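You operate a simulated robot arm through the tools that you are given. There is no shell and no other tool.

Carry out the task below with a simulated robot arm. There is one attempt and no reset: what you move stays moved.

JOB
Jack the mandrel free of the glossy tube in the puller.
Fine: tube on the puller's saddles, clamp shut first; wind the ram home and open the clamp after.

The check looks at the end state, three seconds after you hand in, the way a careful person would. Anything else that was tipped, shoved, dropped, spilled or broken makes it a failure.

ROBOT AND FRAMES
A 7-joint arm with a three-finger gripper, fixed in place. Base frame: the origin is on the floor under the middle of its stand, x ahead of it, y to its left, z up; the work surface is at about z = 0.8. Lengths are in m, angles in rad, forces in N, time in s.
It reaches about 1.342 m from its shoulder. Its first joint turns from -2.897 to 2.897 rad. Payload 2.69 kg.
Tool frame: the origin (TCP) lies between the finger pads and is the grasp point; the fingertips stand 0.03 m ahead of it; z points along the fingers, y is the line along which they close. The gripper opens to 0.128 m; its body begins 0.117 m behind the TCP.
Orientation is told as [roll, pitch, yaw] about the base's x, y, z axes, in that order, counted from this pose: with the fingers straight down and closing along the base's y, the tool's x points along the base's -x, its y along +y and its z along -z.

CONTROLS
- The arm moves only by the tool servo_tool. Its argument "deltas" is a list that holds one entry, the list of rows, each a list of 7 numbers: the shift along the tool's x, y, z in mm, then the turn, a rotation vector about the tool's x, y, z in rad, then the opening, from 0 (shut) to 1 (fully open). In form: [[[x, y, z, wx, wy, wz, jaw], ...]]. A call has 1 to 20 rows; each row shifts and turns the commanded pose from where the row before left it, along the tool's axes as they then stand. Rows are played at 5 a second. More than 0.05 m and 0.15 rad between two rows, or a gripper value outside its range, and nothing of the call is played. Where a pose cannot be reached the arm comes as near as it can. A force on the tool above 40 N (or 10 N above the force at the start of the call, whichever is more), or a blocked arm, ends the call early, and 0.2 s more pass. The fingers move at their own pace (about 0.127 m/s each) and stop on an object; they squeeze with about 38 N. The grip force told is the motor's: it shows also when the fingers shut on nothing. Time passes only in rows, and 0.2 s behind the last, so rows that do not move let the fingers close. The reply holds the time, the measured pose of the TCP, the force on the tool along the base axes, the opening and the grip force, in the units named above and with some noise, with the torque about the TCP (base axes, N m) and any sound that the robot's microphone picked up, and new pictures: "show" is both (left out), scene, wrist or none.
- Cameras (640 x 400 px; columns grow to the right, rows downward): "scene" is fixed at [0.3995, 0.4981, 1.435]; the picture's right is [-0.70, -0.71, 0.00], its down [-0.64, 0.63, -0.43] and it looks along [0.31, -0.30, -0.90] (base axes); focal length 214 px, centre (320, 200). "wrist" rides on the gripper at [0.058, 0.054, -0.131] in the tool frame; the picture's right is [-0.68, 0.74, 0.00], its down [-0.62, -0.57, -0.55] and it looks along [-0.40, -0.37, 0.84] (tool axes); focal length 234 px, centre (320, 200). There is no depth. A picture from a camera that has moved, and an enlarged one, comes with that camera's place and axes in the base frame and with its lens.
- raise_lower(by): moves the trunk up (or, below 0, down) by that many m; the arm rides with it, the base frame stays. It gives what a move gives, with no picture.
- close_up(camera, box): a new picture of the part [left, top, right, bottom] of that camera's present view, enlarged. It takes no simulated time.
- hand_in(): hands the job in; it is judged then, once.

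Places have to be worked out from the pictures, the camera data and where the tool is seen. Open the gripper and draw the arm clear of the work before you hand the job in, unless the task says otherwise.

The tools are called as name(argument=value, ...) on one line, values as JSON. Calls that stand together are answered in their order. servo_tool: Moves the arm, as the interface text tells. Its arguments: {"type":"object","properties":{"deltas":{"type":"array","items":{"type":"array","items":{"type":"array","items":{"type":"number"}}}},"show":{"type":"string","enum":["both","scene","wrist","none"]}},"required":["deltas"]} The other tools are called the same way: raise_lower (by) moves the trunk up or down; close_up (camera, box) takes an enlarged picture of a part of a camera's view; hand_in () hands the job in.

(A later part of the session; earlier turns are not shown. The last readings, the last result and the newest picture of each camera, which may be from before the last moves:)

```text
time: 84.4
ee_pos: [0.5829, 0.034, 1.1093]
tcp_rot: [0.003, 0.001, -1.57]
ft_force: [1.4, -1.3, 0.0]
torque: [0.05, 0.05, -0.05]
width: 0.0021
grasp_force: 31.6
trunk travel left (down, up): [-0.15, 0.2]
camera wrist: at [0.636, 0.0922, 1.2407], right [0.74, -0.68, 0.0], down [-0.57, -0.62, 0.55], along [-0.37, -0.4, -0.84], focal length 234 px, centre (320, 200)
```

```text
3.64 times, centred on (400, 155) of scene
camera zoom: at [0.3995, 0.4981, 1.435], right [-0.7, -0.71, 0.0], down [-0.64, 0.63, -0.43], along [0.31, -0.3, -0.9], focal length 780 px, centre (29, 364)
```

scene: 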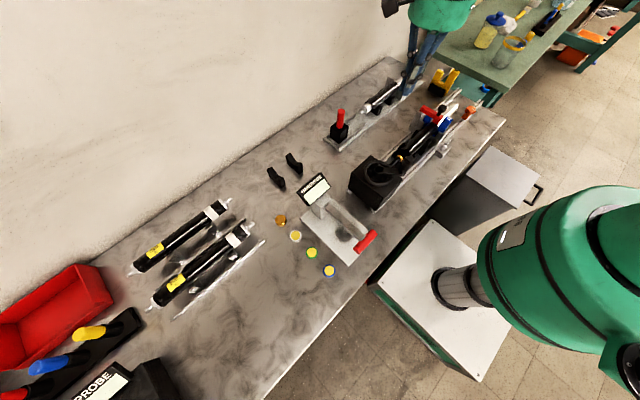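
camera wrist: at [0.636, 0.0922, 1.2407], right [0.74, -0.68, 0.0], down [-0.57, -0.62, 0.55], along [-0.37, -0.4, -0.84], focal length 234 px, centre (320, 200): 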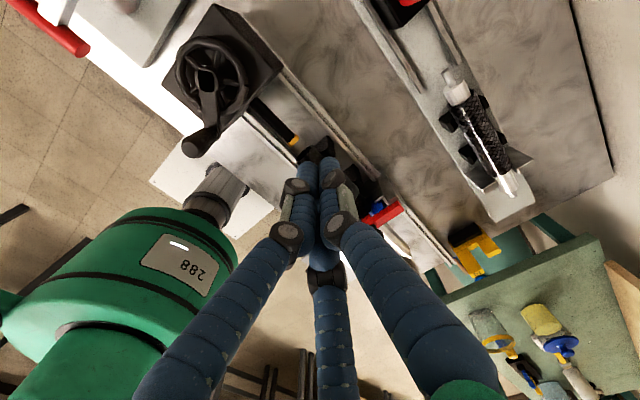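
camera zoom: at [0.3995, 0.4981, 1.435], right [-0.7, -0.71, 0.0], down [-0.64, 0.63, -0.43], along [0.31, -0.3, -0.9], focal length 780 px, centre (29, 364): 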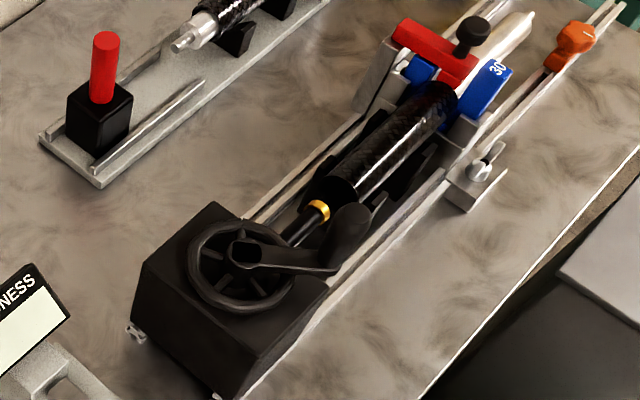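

One row was too long, so nothing moved. I'll repeat it with shorter steps.

servo_tool(deltas=[[[20, -25, 0, 0, 0, 0, 0], [20, -25, 0, 0, 0, 0, 0], [21, -25, 0, 0, 0, 0, 0], [0, 0, 40, 0, 0, 0, 0], [0, 0, 40, 0, 0, 0, 0], [0, 0, 30, 0, 0, 0, 0], [0, 0, 10, 0, 0, 0, 0], [0, 0, 0, 0, 0, 0, 0]]], show="both")

close_up(camera="wrist", box=[200, 40, 440, 240])

close_up(camera="scene", box=[350, 100, 450, 210])

```text
time: 86.2
ee_pos: [0.5094, 0.0952, 0.9897]
tcp_rot: [0.003, -0.001, -1.569]
ft_force: [-0.1, 0.1, 0.2]
torque: [0.01, -0.02, 0.01]
width: 0.0021
grasp_force: 31.2
trunk travel left (down, up): [-0.15, 0.2]
camera wrist: at [0.5623, 0.154, 1.1209], right [0.74, -0.68, 0.0], down [-0.57, -0.62, 0.55], along [-0.37, -0.4, -0.84], focal length 234 px, centre (320, 200)
```

scene: 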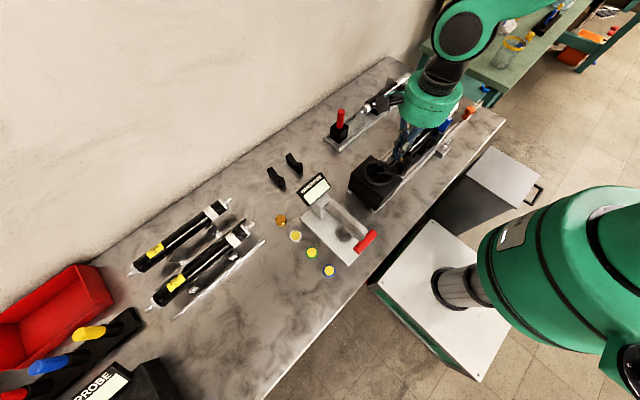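
wrist: 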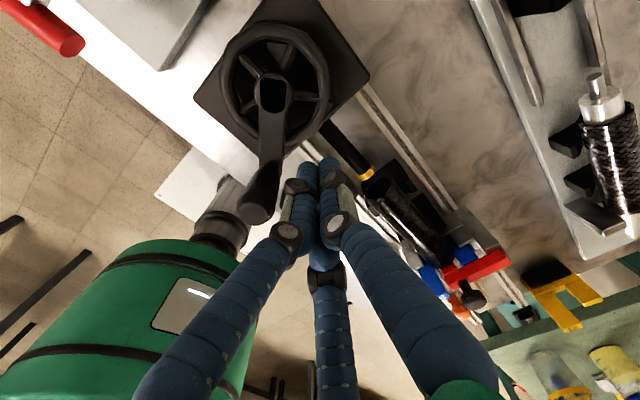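

```text
2.00 times, centred on (320, 140) of wrist
camera zoom: at [0.5623, 0.154, 1.1209], right [0.74, -0.68, 0.0], down [-0.57, -0.62, 0.55], along [-0.37, -0.4, -0.84], focal length 468 px, centre (320, 320)
```

zoom: 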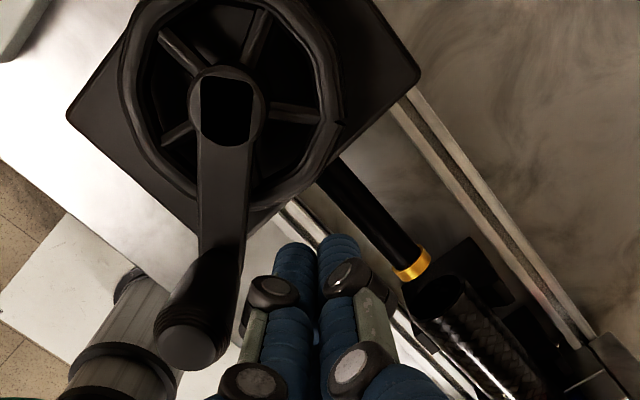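

```text
3.64 times, centred on (400, 155) of scene
camera zoom: at [0.3995, 0.4981, 1.435], right [-0.7, -0.71, 0.0], down [-0.64, 0.63, -0.43], along [0.31, -0.3, -0.9], focal length 780 px, centre (29, 364)
```

zoom: 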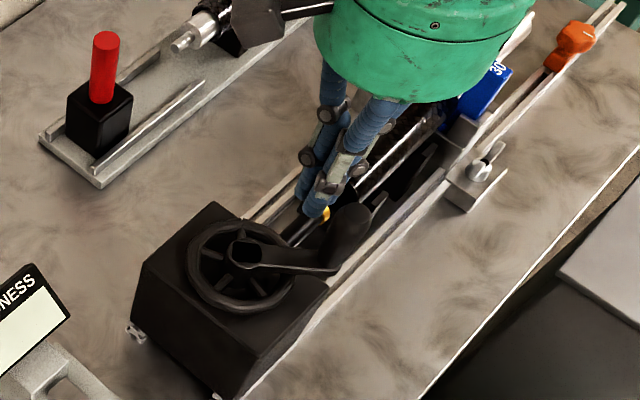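

The fist is in place on the handle's leading side. I'll push it clockwise to retract the ram.

servo_tool(deltas=[[[2.4, -10.4, 0, 0, 0, 0, 0], [4.1, -9.7, 0, 0, 0, 0, 0], [5.8, -9.0, 0, 0, 0, 0, 0], [0, 0, 0, 0, 0, 0, 0]]], show="none")

servo_tool(deltas=[[[7.3, -7.7, 0, 0, 0, 0, 0], [8.5, -6.4, 0, 0, 0, 0, 0], [9.4, -4.9, 0, 0, 0, 0, 0], [0, 0, 0, 0, 0, 0, 0]]], show="both")

close_up(camera="wrist", box=[220, 40, 460, 240])

close_up(camera="scene", box=[350, 100, 450, 210])

```text
time: 87.2
ee_pos: [0.4785, 0.108, 0.99]
tcp_rot: [0.002, 0.0, -1.571]
ft_force: [-0.2, -1.2, 0.2]
torque: [0.03, -0.02, -0.03]
width: 0.002
grasp_force: 31.9
trunk travel left (down, up): [-0.15, 0.2]
```

```text
time: 88.2
ee_pos: [0.4601, 0.1329, 0.9886]
tcp_rot: [0.001, -0.002, -1.571]
ft_force: [0.2, 0.7, 0.9]
torque: [0.01, -0.04, 0.0]
width: 0.0022
grasp_force: 31.2
trunk travel left (down, up): [-0.15, 0.2]
camera wrist: at [0.5137, 0.1922, 1.1207], right [0.74, -0.68, 0.0], down [-0.57, -0.62, 0.55], along [-0.37, -0.4, -0.84], focal length 234 px, centre (320, 200)
```

scene: 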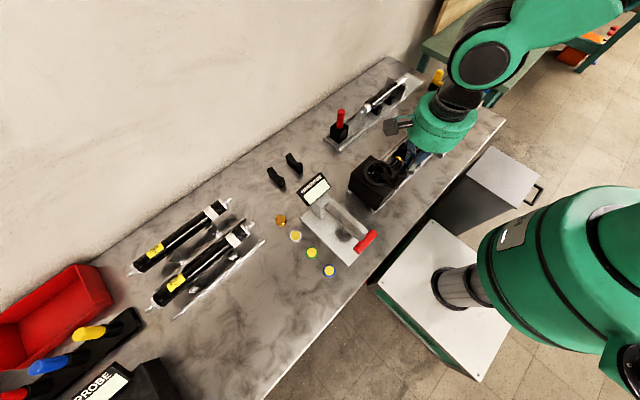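
wrist: 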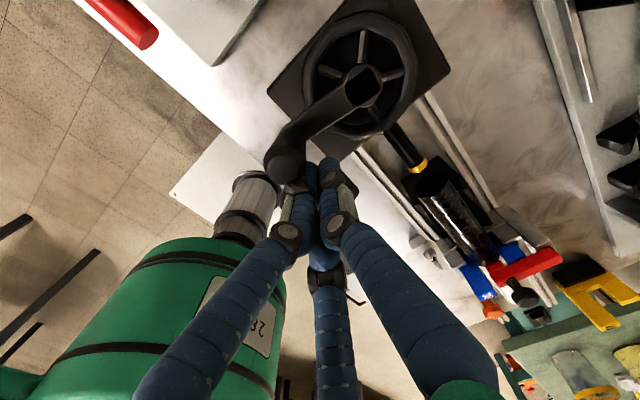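

```text
2.00 times, centred on (340, 140) of wrist
camera zoom: at [0.5137, 0.1922, 1.1207], right [0.74, -0.68, 0.0], down [-0.57, -0.62, 0.55], along [-0.37, -0.4, -0.84], focal length 468 px, centre (280, 320)
```

zoom: 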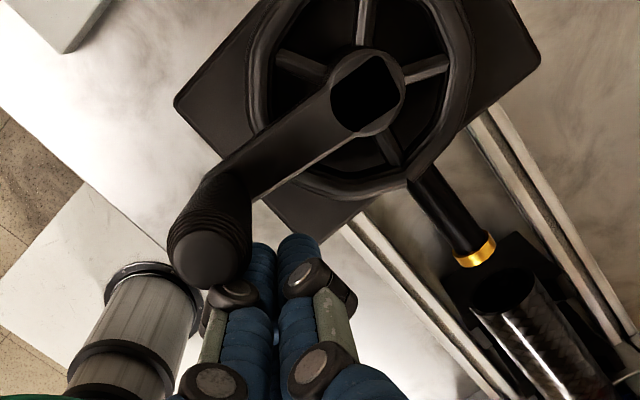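

```text
3.64 times, centred on (400, 155) of scene
camera zoom: at [0.3995, 0.4981, 1.435], right [-0.7, -0.71, 0.0], down [-0.64, 0.63, -0.43], along [0.31, -0.3, -0.9], focal length 780 px, centre (29, 364)
```

zoom: 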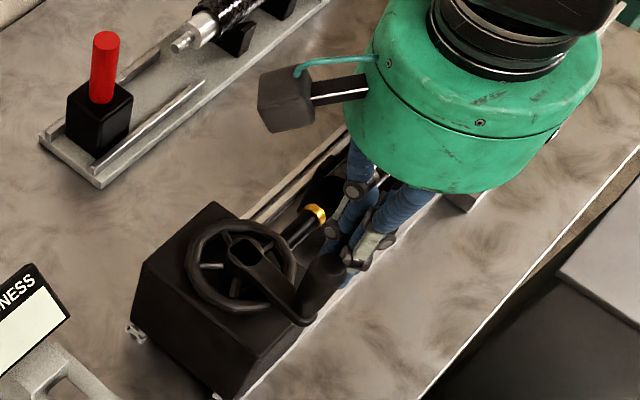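

The ram is retracting as the crank turns clockwise. I'll continue around.

servo_tool(deltas=[[[9.9, 0.2, 0, 0, 0, 0, 0], [10.6, -1.3, 0, 0, 0, 0, 0], [10.6, 0.6, 0, 0, 0, 0, 0], [10.4, 2.4, 0, 0, 0, 0, 0], [9.7, 4.1, 0, 0, 0, 0, 0], [9.0, 5.8, 0, 0, 0, 0, 0], [0, 0, 0, 0, 0, 0, 0]]], show="none")

servo_tool(deltas=[[[7.7, 7.3, 0, 0, 0, 0, 0], [6.4, 8.5, 0, 0, 0, 0, 0], [4.9, 9.4, 0, 0, 0, 0, 0], [3.1, 10.2, 0, 0, 0, 0, 0], [1.3, 10.6, 0, 0, 0, 0, 0], [-0.6, 10.6, 0, 0, 0, 0, 0], [0, 0, 0, 0, 0, 0, 0]]], show="both")

close_up(camera="wrist", box=[180, 40, 420, 240])

close_up(camera="scene", box=[350, 100, 450, 210])

```text
time: 89.8
ee_pos: [0.4726, 0.1937, 0.9896]
tcp_rot: [0.002, 0.0, -1.571]
ft_force: [0.8, 0.7, 0.6]
torque: [-0.01, 0.0, -0.01]
width: 0.0021
grasp_force: 31.6
trunk travel left (down, up): [-0.15, 0.2]
```

```text
time: 91.4
ee_pos: [0.53, 0.2162, 0.9894]
tcp_rot: [0.002, -0.001, -1.571]
ft_force: [-0.4, -0.5, -0.2]
torque: [-0.01, 0.02, 0.02]
width: 0.0022
grasp_force: 31.2
trunk travel left (down, up): [-0.15, 0.2]
camera wrist: at [0.5826, 0.2747, 1.121], right [0.74, -0.68, 0.0], down [-0.57, -0.62, 0.55], along [-0.37, -0.4, -0.84], focal length 234 px, centre (320, 200)
```

scene: 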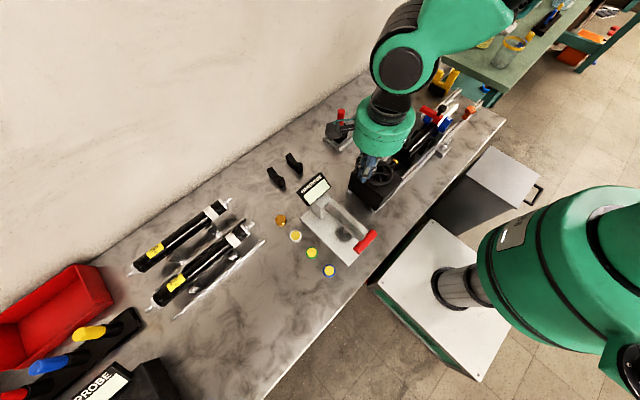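
wrist: 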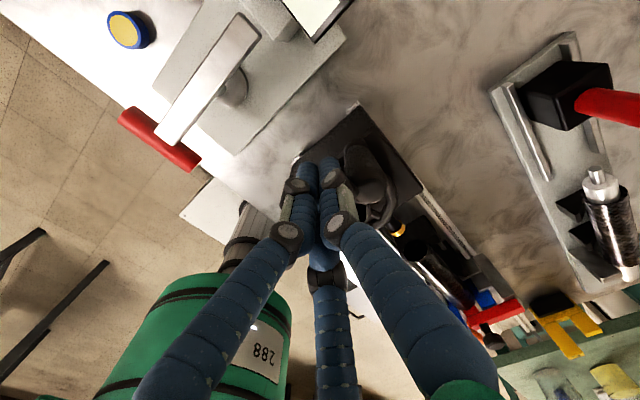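

```text
2.00 times, centred on (300, 140) of wrist
camera zoom: at [0.5826, 0.2747, 1.121], right [0.74, -0.68, 0.0], down [-0.57, -0.62, 0.55], along [-0.37, -0.4, -0.84], focal length 468 px, centre (360, 320)
```

zoom: 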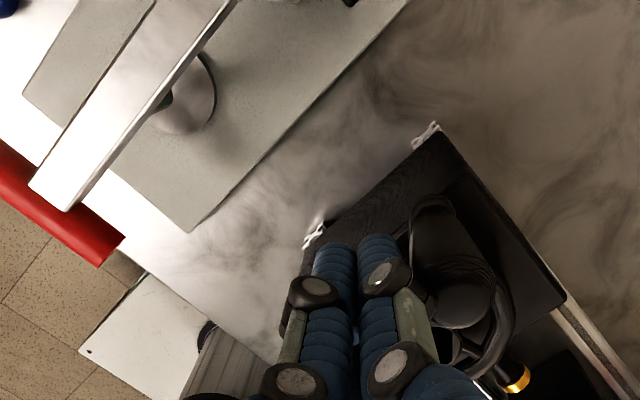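

```text
3.64 times, centred on (400, 155) of scene
camera zoom: at [0.3995, 0.4981, 1.435], right [-0.7, -0.71, 0.0], down [-0.64, 0.63, -0.43], along [0.31, -0.3, -0.9], focal length 780 px, centre (29, 364)
```

zoom: 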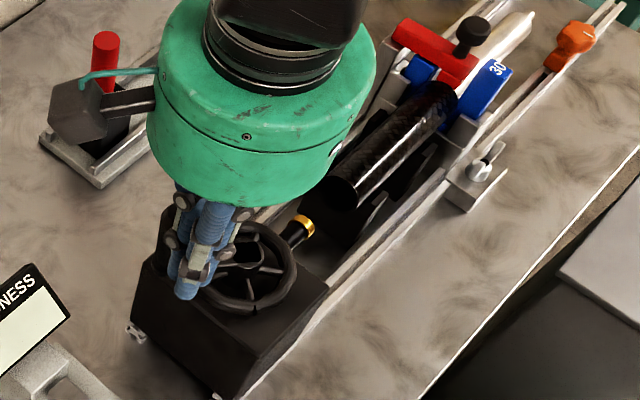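

Good progress. I'll continue down the +x side.

servo_tool(deltas=[[[-2.4, 10.4, 0, 0, 0, 0, 0], [-4.1, 9.7, 0, 0, 0, 0, 0], [-5.8, 9.0, 0, 0, 0, 0, 0], [-7.3, 7.7, 0, 0, 0, 0, 0], [-8.5, 6.4, 0, 0, 0, 0, 0], [-9.4, 4.9, 0, 0, 0, 0, 0], [0, 0, 0, 0, 0, 0, 0]]], show="none")

servo_tool(deltas=[[[-10.2, 3.1, 0, 0, 0, 0, 0], [-10.6, 1.3, 0, 0, 0, 0, 0], [-10.6, -0.6, 0, 0, 0, 0, 0], [-10.4, -2.4, 0, 0, 0, 0, 0], [-9.7, -4.1, 0, 0, 0, 0, 0], [-9.0, -5.8, 0, 0, 0, 0, 0], [0, 0, 0, 0, 0, 0, 0]]], show="both")

close_up(camera="wrist", box=[160, 40, 400, 240])

close_up(camera="scene", box=[350, 100, 450, 210])

```text
time: 93.0
ee_pos: [0.5755, 0.1768, 0.9883]
tcp_rot: [0.001, 0.0, -1.57]
ft_force: [-0.1, 0.0, 0.2]
torque: [-0.03, -0.03, -0.01]
width: 0.0022
grasp_force: 31.5
trunk travel left (down, up): [-0.15, 0.2]
```

```text
time: 94.6
ee_pos: [0.5683, 0.1165, 0.9899]
tcp_rot: [0.001, -0.002, -1.57]
ft_force: [0.1, 0.3, 0.4]
torque: [0.02, 0.0, 0.0]
width: 0.002
grasp_force: 30.7
trunk travel left (down, up): [-0.15, 0.2]
camera wrist: at [0.621, 0.1753, 1.1209], right [0.74, -0.68, 0.0], down [-0.57, -0.62, 0.55], along [-0.37, -0.4, -0.84], focal length 234 px, centre (320, 200)
```

scene: 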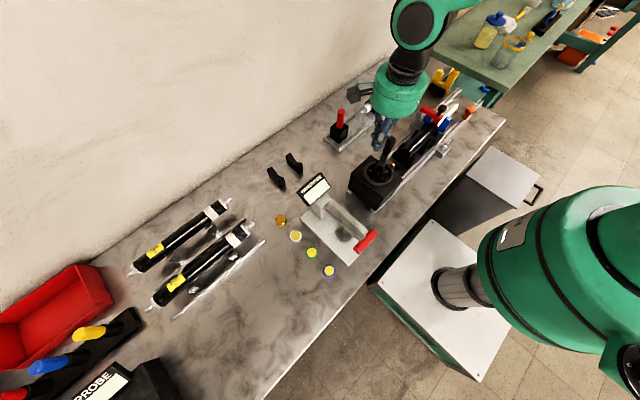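
wrist: 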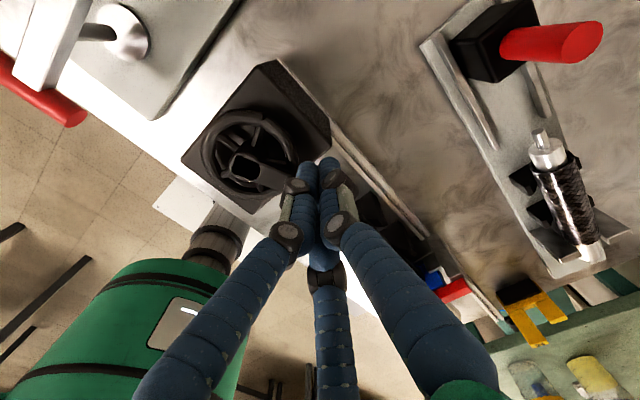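

```text
2.00 times, centred on (280, 140) of wrist
camera zoom: at [0.621, 0.1753, 1.1209], right [0.74, -0.68, 0.0], down [-0.57, -0.62, 0.55], along [-0.37, -0.4, -0.84], focal length 468 px, centre (400, 320)
```

zoom: 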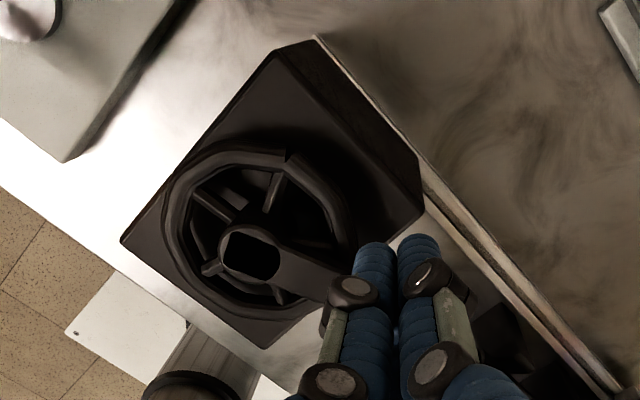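

```text
3.64 times, centred on (400, 155) of scene
camera zoom: at [0.3995, 0.4981, 1.435], right [-0.7, -0.71, 0.0], down [-0.64, 0.63, -0.43], along [0.31, -0.3, -0.9], focal length 780 px, centre (29, 364)
```

zoom: 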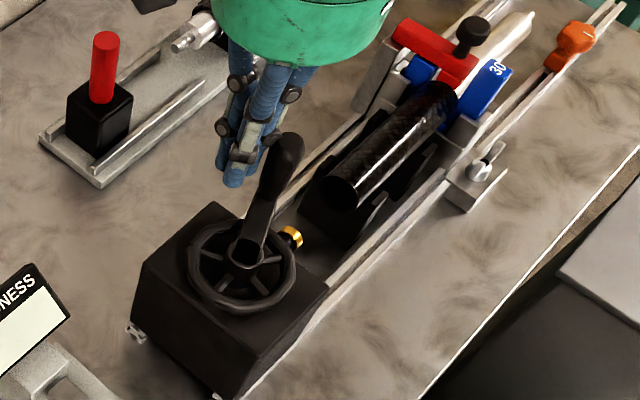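

The ram is nearly home, with the handle at about 290°. I'll continue toward the stop at 180°.

servo_tool(deltas=[[[-7.7, -7.3, 0, 0, 0, 0, 0], [-6.4, -8.5, 0, 0, 0, 0, 0], [-4.9, -9.4, 0, 0, 0, 0, 0], [-3.1, -10.2, 0, 0, 0, 0, 0], [-1.3, -10.6, 0, 0, 0, 0, 0], [0.6, -10.6, 0, 0, 0, 0, 0], [0, 0, 0, 0, 0, 0, 0]]], show="none")

servo_tool(deltas=[[[2.4, -10.4, 0, 0, 0, 0, 0], [4.1, -9.7, 0, 0, 0, 0, 0], [5.8, -9.0, 0, 0, 0, 0, 0], [0, 0, 0, 0, 0, 0, 0]]], show="both")

close_up(camera="wrist", box=[220, 40, 460, 240])

close_up(camera="scene", box=[350, 100, 450, 210])

```text
time: 96.2
ee_pos: [0.5112, 0.094, 0.9899]
tcp_rot: [0.002, 0.002, -1.571]
ft_force: [1.0, -0.5, 0.0]
torque: [0.01, -0.05, 0.02]
width: 0.0023
grasp_force: 31.7
trunk travel left (down, up): [-0.15, 0.2]
```

```text
time: 97.2
ee_pos: [0.4837, 0.1083, 0.9901]
tcp_rot: [0.003, 0.0, -1.572]
ft_force: [-0.2, -0.2, -0.4]
torque: [0.01, 0.0, 0.0]
width: 0.0021
grasp_force: 31.6
trunk travel left (down, up): [-0.15, 0.2]
camera wrist: at [0.5362, 0.1663, 1.1216], right [0.74, -0.68, 0.0], down [-0.57, -0.62, 0.55], along [-0.37, -0.4, -0.84], focal length 234 px, centre (320, 200)
```

scene: 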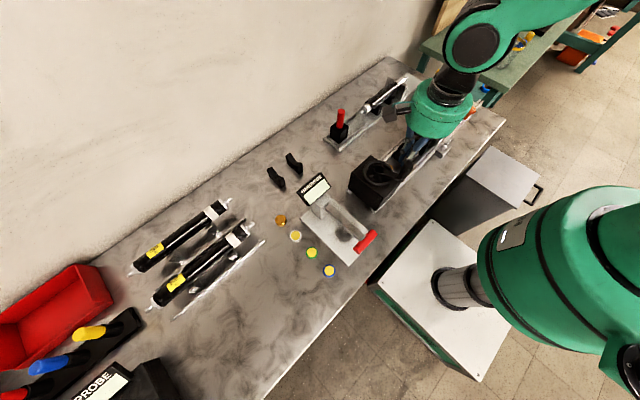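
wrist: 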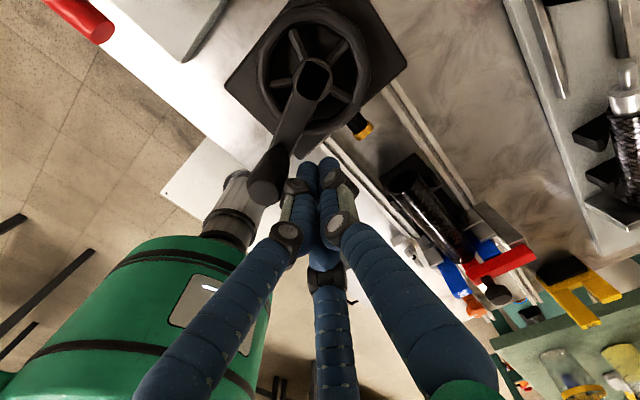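

```text
2.00 times, centred on (340, 140) of wrist
camera zoom: at [0.5362, 0.1663, 1.1216], right [0.74, -0.68, 0.0], down [-0.57, -0.62, 0.55], along [-0.37, -0.4, -0.84], focal length 468 px, centre (280, 320)
```

zoom: 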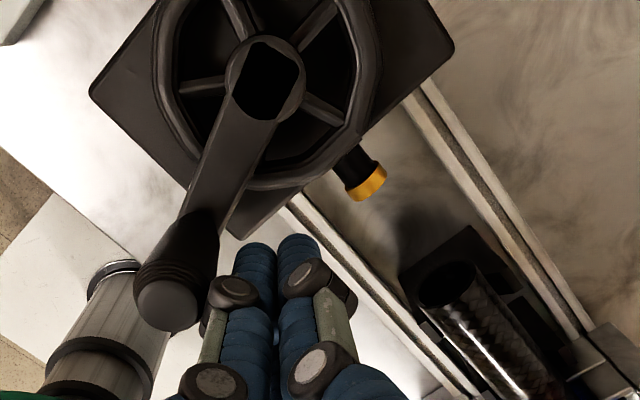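

```text
3.64 times, centred on (400, 155) of scene
camera zoom: at [0.3995, 0.4981, 1.435], right [-0.7, -0.71, 0.0], down [-0.64, 0.63, -0.43], along [0.31, -0.3, -0.9], focal length 780 px, centre (29, 364)
```

zoom: 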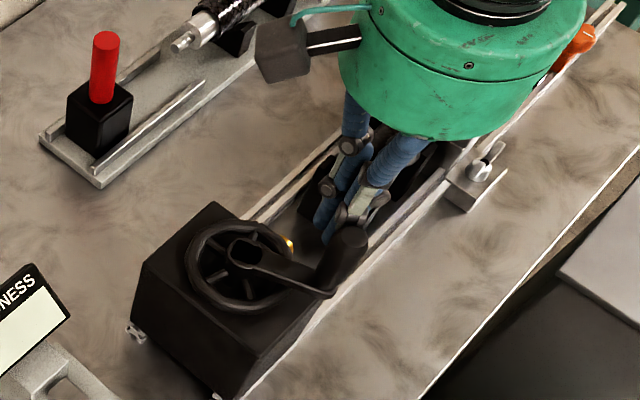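

Handle at about 205°. I'll take the last part to the home stop in small steps, watching the force.

servo_tool(deltas=[[[3.5, -4.2, 0, 0, 0, 0, 0], [3.8, -3.6, 0, 0, 0, 0, 0], [4.1, -3.3, 0, 0, 0, 0, 0], [0, 0, 0, 0, 0, 0, 0]]], show="none")

servo_tool(deltas=[[[4.3, -3.0, 0, 0, 0, 0, 0], [2.2, -1.3, 0, 0, 0, 0, 0], [0, 0, 0, 0, 0, 0, 0]]], show="wrist")

close_up(camera="wrist", box=[220, 40, 460, 240])

```text
time: 98.2
ee_pos: [0.4732, 0.1183, 0.989]
tcp_rot: [0.002, -0.001, -1.569]
ft_force: [-0.5, 0.2, 0.7]
torque: [0.0, 0.0, 0.01]
width: 0.0023
grasp_force: 31.3
trunk travel left (down, up): [-0.15, 0.2]
```

```text
time: 99.0
ee_pos: [0.467, 0.1237, 0.9894]
tcp_rot: [0.002, 0.001, -1.571]
ft_force: [0.7, -7.1, 1.2]
torque: [0.14, 0.01, 0.04]
width: 0.0022
grasp_force: 31.6
trunk travel left (down, up): [-0.15, 0.2]
camera wrist: at [0.5203, 0.1824, 1.1213], right [0.74, -0.68, 0.0], down [-0.57, -0.62, 0.55], along [-0.37, -0.4, -0.84], focal length 234 px, centre (320, 200)
```

wrist: 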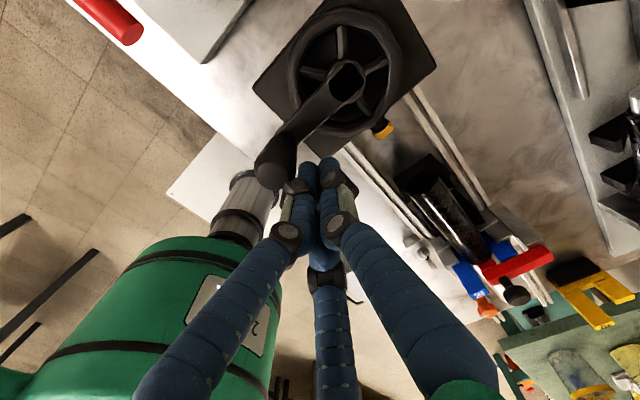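

```text
2.00 times, centred on (340, 140) of wrist
camera zoom: at [0.5203, 0.1824, 1.1213], right [0.74, -0.68, 0.0], down [-0.57, -0.62, 0.55], along [-0.37, -0.4, -0.84], focal length 468 px, centre (280, 320)
```

zoom: 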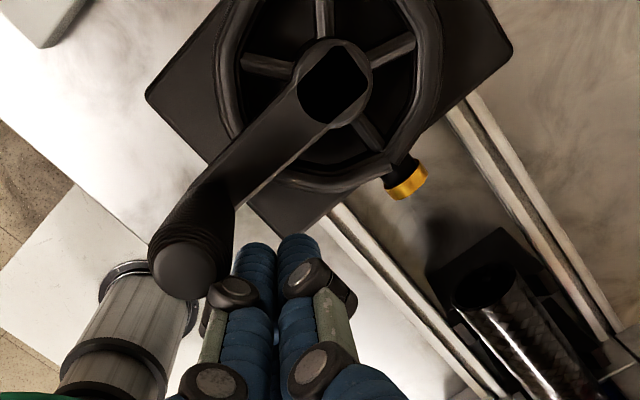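

The −7 N shows the handle is at its home stop, back at (0.458, 0.157) where it started. I'll give a slight extra nudge to be sure, then back off.

servo_tool(deltas=[[[1.5, -0.5, 0, 0, 0, 0, 0], [0, 0, 0, 0, 0, 0, 0]]], show="none")

servo_tool(deltas=[[[-10, 5, 0, 0, 0, 0, 0], [0, 0, -40, 0, 0, 0, 0], [0, 0, -45, 0, 0, 0, 0], [-20, 30, 0, 0, 0, 0, 0], [0, 0, 0, 0, 0, 0, 0]]], show="both")

close_up(camera="wrist", box=[180, 20, 420, 220])

```text
time: 99.6
ee_pos: [0.4666, 0.1241, 0.9886]
tcp_rot: [-0.001, 0.0, -1.572]
ft_force: [-2.5, -22.0, -0.6]
torque: [0.3, -0.05, 0.18]
width: 0.002
grasp_force: 31.8
trunk travel left (down, up): [-0.15, 0.2]
```

```text
time: 100.8
ee_pos: [0.5026, 0.0979, 1.0728]
tcp_rot: [0.0, -0.001, -1.57]
ft_force: [0.4, 0.8, 0.5]
torque: [0.01, 0.06, 0.0]
width: 0.002
grasp_force: 31.0
trunk travel left (down, up): [-0.15, 0.2]
camera wrist: at [0.5561, 0.1564, 1.2055], right [0.74, -0.68, 0.0], down [-0.57, -0.62, 0.55], along [-0.37, -0.4, -0.84], focal length 234 px, centre (320, 200)
```

scene: 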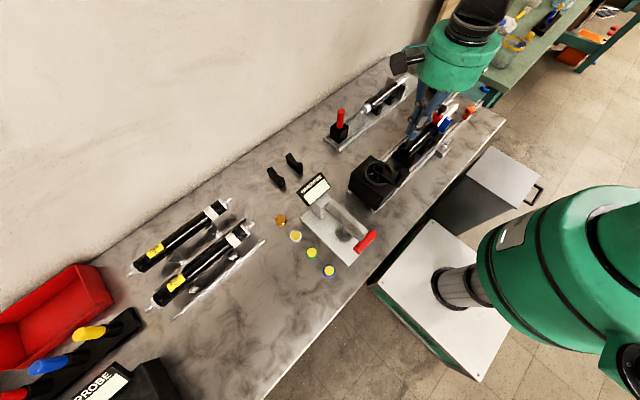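
wrist: 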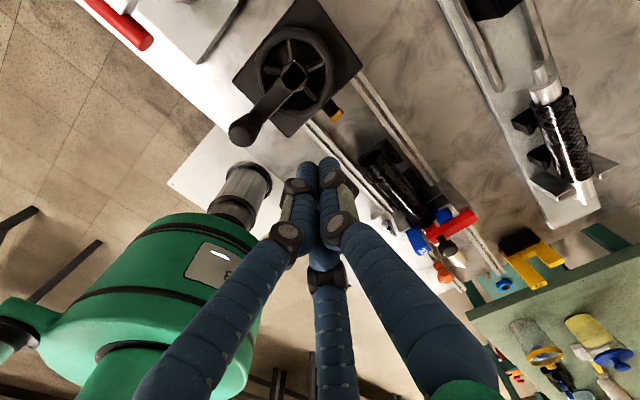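

```text
2.00 times, centred on (300, 120) of wrist
camera zoom: at [0.5561, 0.1564, 1.2055], right [0.74, -0.68, 0.0], down [-0.57, -0.62, 0.55], along [-0.37, -0.4, -0.84], focal length 468 px, centre (360, 360)
```

zoom: 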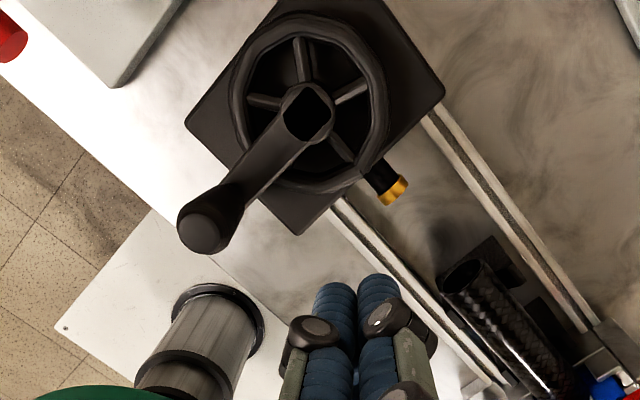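

The ram is home: the handle is at its stop and the yellow tip is retracted. Before opening the clamp I'll look closely at the tube end, fork and mandrel from above.

servo_tool(deltas=[[[-40, 15, -10, 0, 0, 0, 0], [-40, 15, 0, 0, 0, 0, 0], [-40, 15, 0, 0, 0, 0, 0], [-30, 20, 0, 0, 0, 0, 0], [0, 0, 0, 0, 0, 0, 0]]], show="both")

close_up(camera="wrist", box=[160, 60, 320, 220])

close_up(camera="scene", box=[405, 90, 455, 140])

```text
time: 102.0
ee_pos: [0.5681, -0.0523, 1.086]
tcp_rot: [0.002, 0.0, -1.571]
ft_force: [-0.2, 0.4, 0.1]
torque: [0.05, 0.03, -0.03]
width: 0.002
grasp_force: 31.6
trunk travel left (down, up): [-0.15, 0.2]
camera wrist: at [0.6211, 0.0056, 1.2175], right [0.74, -0.68, 0.0], down [-0.57, -0.62, 0.55], along [-0.37, -0.4, -0.84], focal length 234 px, centre (320, 200)
```

scene: 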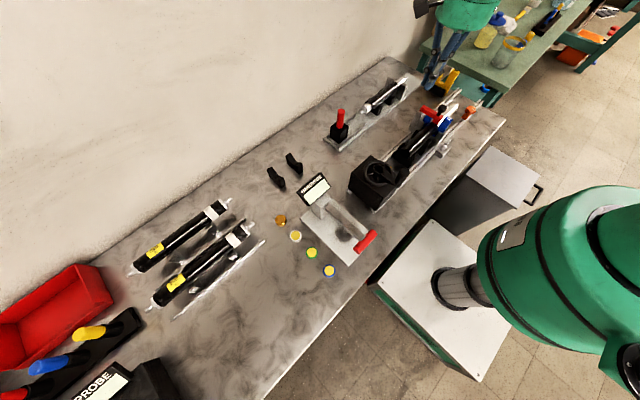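
wrist: 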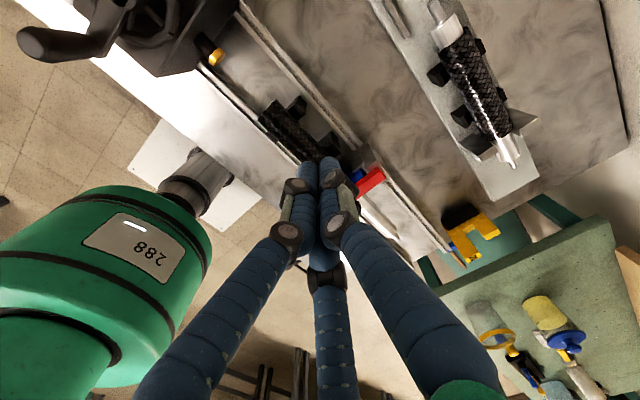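

```text
2.50 times, centred on (240, 140) of wrist
camera zoom: at [0.6211, 0.0056, 1.2175], right [0.74, -0.68, 0.0], down [-0.57, -0.62, 0.55], along [-0.37, -0.4, -0.84], focal length 585 px, centre (520, 350)
```

zoom: 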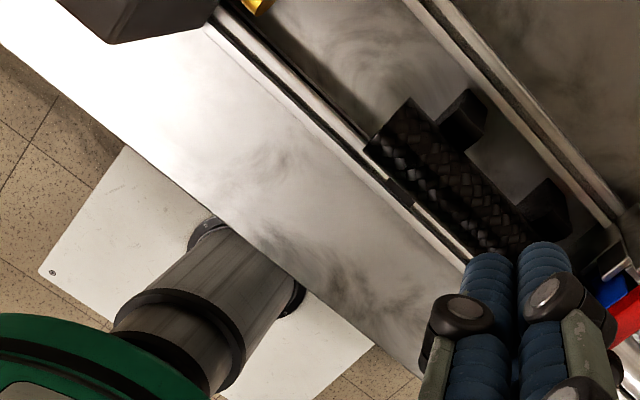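

```text
8.00 times, centred on (430, 115) of scene
camera zoom: at [0.3995, 0.4981, 1.435], right [-0.7, -0.71, 0.0], down [-0.64, 0.63, -0.43], along [0.31, -0.3, -0.9], focal length 1716 px, centre (-560, 880)
```

zoom: 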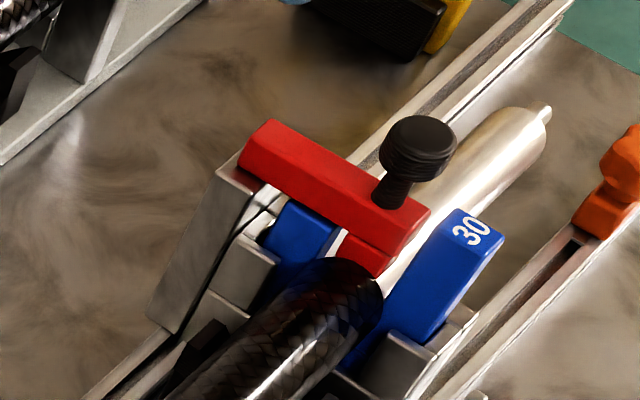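

The fist hides the fork. I'll shift toward −x, −y so the fork is in clear view.

servo_tool(deltas=[[[-30, -30, 0, 0, 0, 0, 0], [-35, -30, 0, 0, 0, 0, 0], [-25, -20, 0, 0, 0, 0, 0], [0, 0, 0, 0, 0, 0, 0]]], show="wrist")

close_up(camera="wrist", box=[230, 40, 450, 200])

close_up(camera="wrist", box=[300, 70, 390, 160])

```text
time: 103.0
ee_pos: [0.4883, -0.145, 1.0857]
tcp_rot: [0.001, -0.001, -1.571]
ft_force: [-0.5, -0.2, 0.3]
torque: [0.02, -0.03, 0.03]
width: 0.0022
grasp_force: 31.7
trunk travel left (down, up): [-0.15, 0.2]
camera wrist: at [0.54, -0.0857, 1.2172], right [0.74, -0.68, 0.0], down [-0.57, -0.62, 0.55], along [-0.37, -0.4, -0.84], focal length 234 px, centre (320, 200)
```

wrist: 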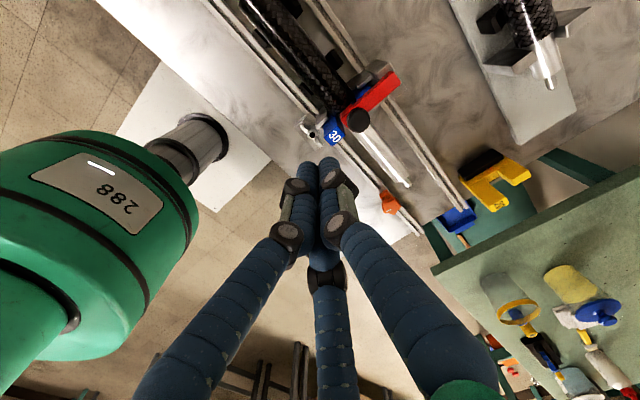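

```text
2.50 times, centred on (340, 120) of wrist
camera zoom: at [0.54, -0.0857, 1.2172], right [0.74, -0.68, 0.0], down [-0.57, -0.62, 0.55], along [-0.37, -0.4, -0.84], focal length 585 px, centre (270, 400)
```

zoom: 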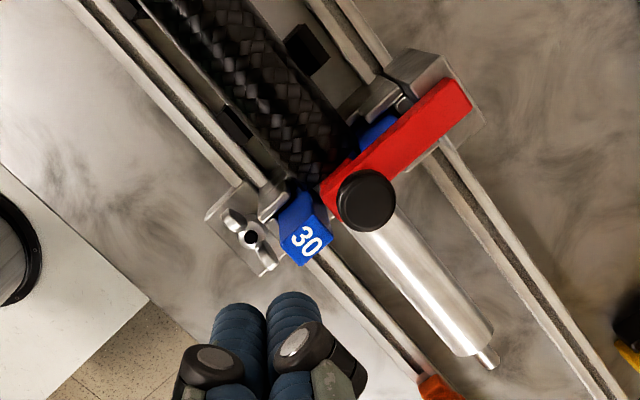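

```text
4.44 times, centred on (345, 115) of wrist
camera zoom: at [0.54, -0.0857, 1.2172], right [0.74, -0.68, 0.0], down [-0.57, -0.62, 0.55], along [-0.37, -0.4, -0.84], focal length 1041 px, centre (209, 578)
```

zoom: 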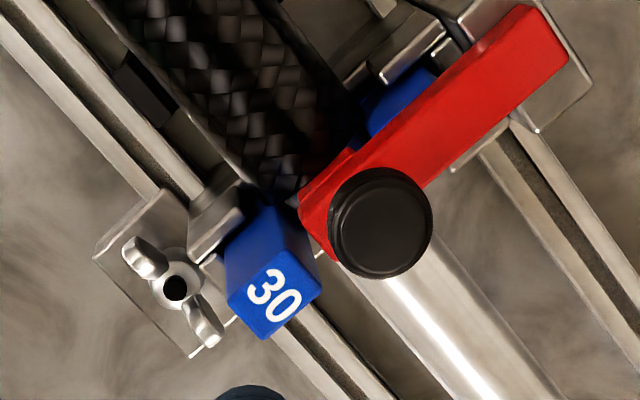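

The picture is clear: the mandrel protrudes level beyond the fork with its end near y≈−0.325, and the tube end bears on the clamp pad and fork. To open the clamp I'll grip the black knob at about (0.526, −0.164, 0.95) and swing the lever back up. First I'll position above it with the fingers partly open.

servo_tool(deltas=[[[-10, 20, 0, 0, 0, 0, 0.3], [-9, 18, 0, 0, 0, 0, 0.4], [0, 0, 30, 0, 0, 0, 0.4], [0, 0, 20, 0, 0, 0, 0.4], [0, 0, 0, 0, 0, 0, 0.4]]], show="both")

close_up(camera="wrist", box=[240, 80, 420, 240])

close_up(camera="scene", box=[395, 60, 475, 140])

```text
time: 104.2
ee_pos: [0.5248, -0.1641, 1.0357]
tcp_rot: [0.001, -0.001, -1.572]
ft_force: [-1.2, -1.0, 0.8]
torque: [-0.01, 0.01, 0.06]
width: 0.0514
grasp_force: 0.1
trunk travel left (down, up): [-0.15, 0.2]
camera wrist: at [0.5782, -0.1046, 1.1674], right [0.74, -0.68, 0.0], down [-0.57, -0.62, 0.55], along [-0.37, -0.4, -0.84], focal length 234 px, centre (320, 200)
```

scene: 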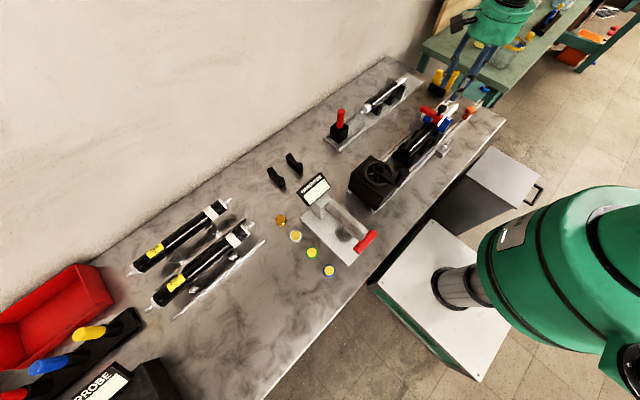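
wrist: 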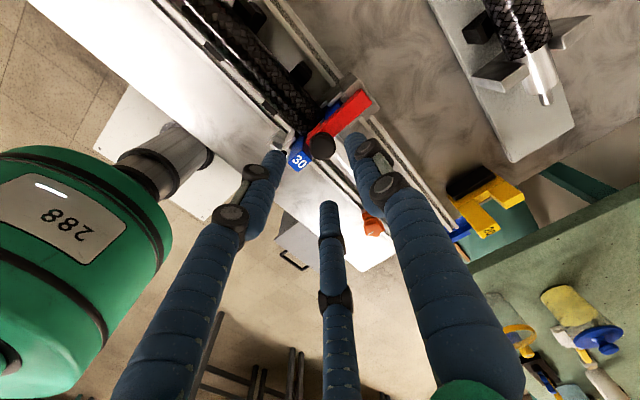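

```text
2.50 times, centred on (330, 160) of wrist
camera zoom: at [0.5782, -0.1046, 1.1674], right [0.74, -0.68, 0.0], down [-0.57, -0.62, 0.55], along [-0.37, -0.4, -0.84], focal length 585 px, centre (295, 300)
```

zoom: 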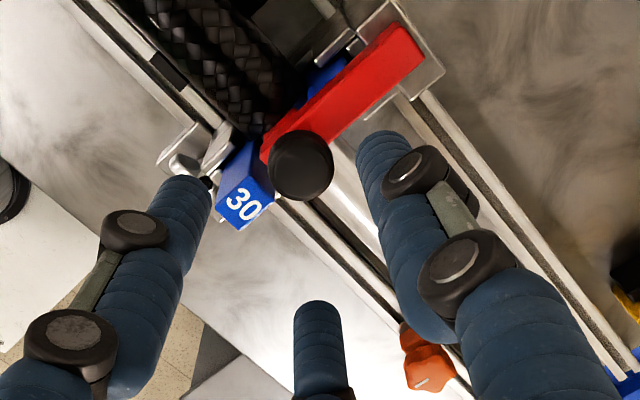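

```text
5.00 times, centred on (435, 100) of scene
camera zoom: at [0.3995, 0.4981, 1.435], right [-0.7, -0.71, 0.0], down [-0.64, 0.63, -0.43], along [0.31, -0.3, -0.9], focal length 1072 px, centre (-255, 700)
```

zoom: 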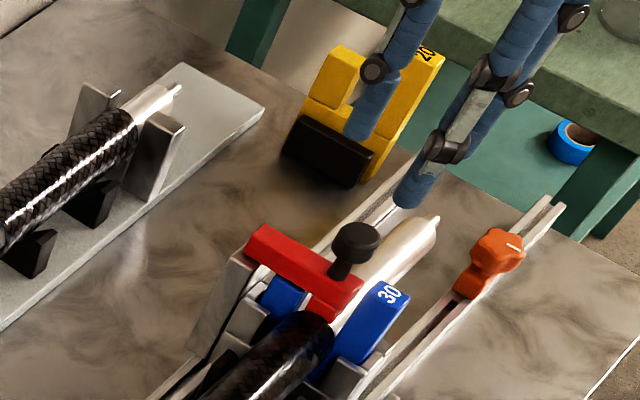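

The knob is centred at about (0.5275, −0.163). I'll lower the fingers around it.

servo_tool(deltas=[[[1, 2.5, 25, 0, 0, 0, 0.4], [0, 0, 20, 0, 0, 0, 0.4], [0, 0, 10, 0, 0, 0, 0.4], [0, 0, 6, 0, 0, 0, 0.4], [0, 0, 0, 0, 0, 0, 0.4]]], show="wrist")

close_up(camera="wrist", box=[240, 80, 420, 240])

close_up(camera="scene", box=[395, 60, 475, 140])

```text
time: 105.4
ee_pos: [0.5272, -0.161, 0.9735]
tcp_rot: [0.002, 0.0, -1.573]
ft_force: [-0.4, -0.2, 0.0]
torque: [0.01, 0.01, 0.0]
width: 0.0514
grasp_force: 0.0
trunk travel left (down, up): [-0.15, 0.2]
camera wrist: at [0.5797, -0.1038, 1.1051], right [0.74, -0.68, 0.0], down [-0.57, -0.62, 0.55], along [-0.37, -0.4, -0.84], focal length 234 px, centre (320, 200)
```

wrist: 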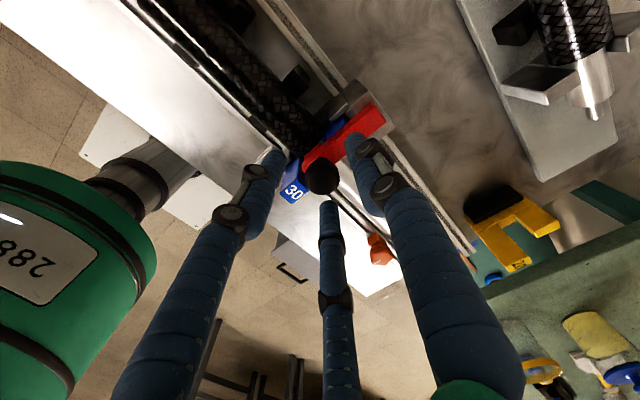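

```text
2.50 times, centred on (330, 160) of wrist
camera zoom: at [0.5797, -0.1038, 1.1051], right [0.74, -0.68, 0.0], down [-0.57, -0.62, 0.55], along [-0.37, -0.4, -0.84], focal length 585 px, centre (295, 300)
```

zoom: 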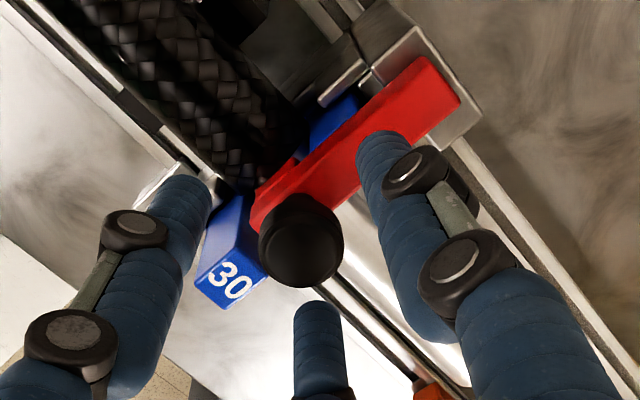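

```text
5.00 times, centred on (435, 100) of scene
camera zoom: at [0.3995, 0.4981, 1.435], right [-0.7, -0.71, 0.0], down [-0.64, 0.63, -0.43], along [0.31, -0.3, -0.9], focal length 1072 px, centre (-255, 700)
```

zoom: 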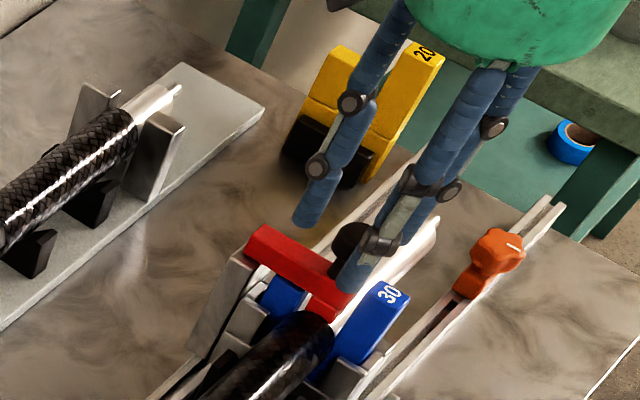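

The fingers surround the knob. I'll close on it.

servo_tool(deltas=[[[0, 0, 0, 0, 0, 0, 0.25], [0, 0, 0, 0, 0, 0, 0.15], [0, 0, 0, 0, 0, 0, 0.1], [0, 0, 0, 0, 0, 0, 0.1]]], show="scene")

close_up(camera="scene", box=[395, 60, 475, 140])

```text
time: 106.4
ee_pos: [0.5271, -0.1634, 0.9736]
tcp_rot: [0.002, 0.002, -1.571]
ft_force: [-11.1, -23.8, 0.1]
torque: [-0.58, 0.55, 0.0]
width: 0.0301
grasp_force: 12.8
trunk travel left (down, up): [-0.15, 0.2]
```

scene: 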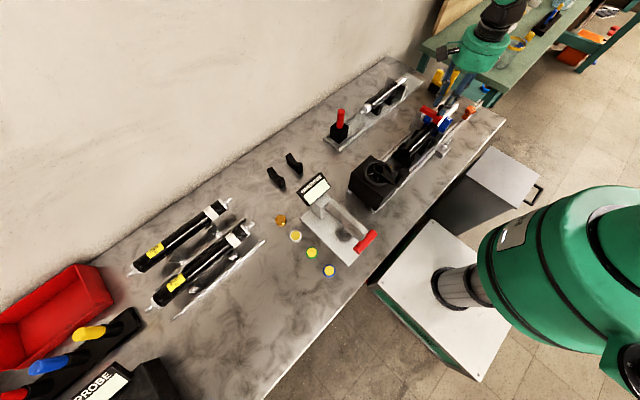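

```text
5.00 times, centred on (435, 100) of scene
camera zoom: at [0.3995, 0.4981, 1.435], right [-0.7, -0.71, 0.0], down [-0.64, 0.63, -0.43], along [0.31, -0.3, -0.9], focal length 1072 px, centre (-255, 700)
```

zoom: 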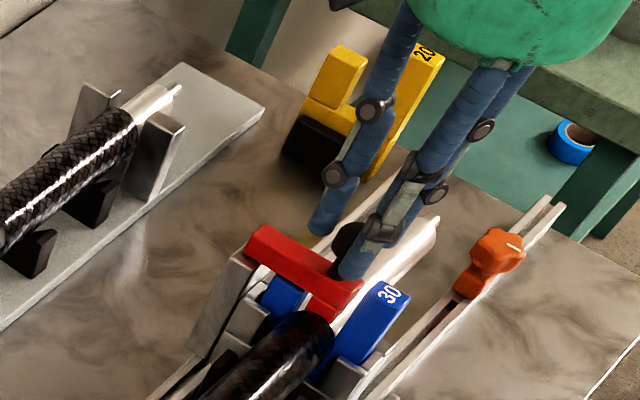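

The grip is slightly off-centre, with one finger touching first. I'll nudge the TCP toward that finger, about 2.5 mm to −y and 1.5 mm to −x, to even it out.

servo_tool(deltas=[[[-1.3, -0.8, 0, 0, 0, 0, 0.15], [-1.3, -0.8, 0, 0, 0, 0, 0.1], [0, 0, 0, 0, 0, 0, 0.1], [0, 0, 0, 0, 0, 0, 0.1]]], show="none")

```text
time: 107.4
ee_pos: [0.5243, -0.166, 0.9741]
tcp_rot: [0.002, -0.001, -1.569]
ft_force: [-11.0, -30.3, 3.6]
torque: [-1.0, 0.42, 0.03]
width: 0.0246
grasp_force: 44.7
trunk travel left (down, up): [-0.15, 0.2]
```

It's now gripped at 24.6 mm, but the arm is still loaded −30 N in y. I'll shift further in −y to relax that.

servo_tool(deltas=[[[-1.5, -0.5, 0, 0, 0, 0, 0.1], [-1.0, -0.3, 0, 0, 0, 0, 0.1], [0, 0, 0, 0, 0, 0, 0.1]]], show="wrist")

close_up(camera="wrist", box=[240, 80, 420, 240])

```text
time: 108.2
ee_pos: [0.5251, -0.1662, 0.9732]
tcp_rot: [0.004, -0.001, -1.57]
ft_force: [8.0, 4.4, 5.6]
torque: [0.25, -0.82, 0.12]
width: 0.0243
grasp_force: 45.6
trunk travel left (down, up): [-0.15, 0.2]
camera wrist: at [0.5783, -0.1078, 1.1056], right [0.74, -0.68, 0.0], down [-0.57, -0.62, 0.55], along [-0.37, -0.4, -0.84], focal length 234 px, centre (320, 200)
```

wrist: 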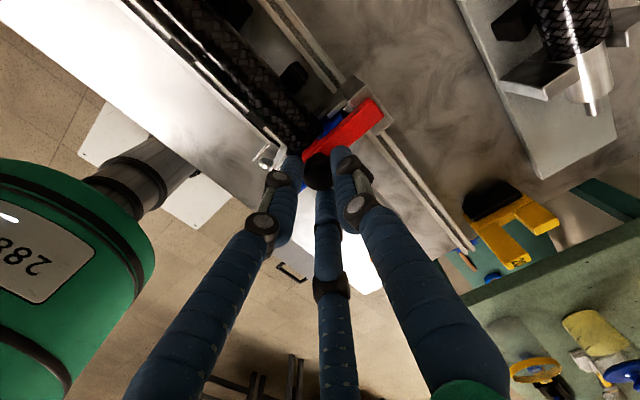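

```text
2.50 times, centred on (330, 160) of wrist
camera zoom: at [0.5783, -0.1078, 1.1056], right [0.74, -0.68, 0.0], down [-0.57, -0.62, 0.55], along [-0.37, -0.4, -0.84], focal length 585 px, centre (295, 300)
```

zoom: 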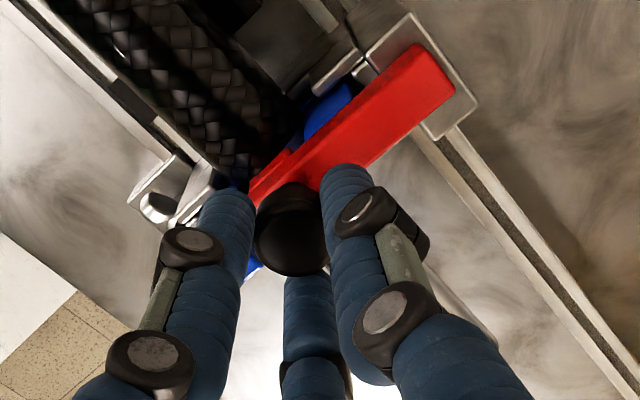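

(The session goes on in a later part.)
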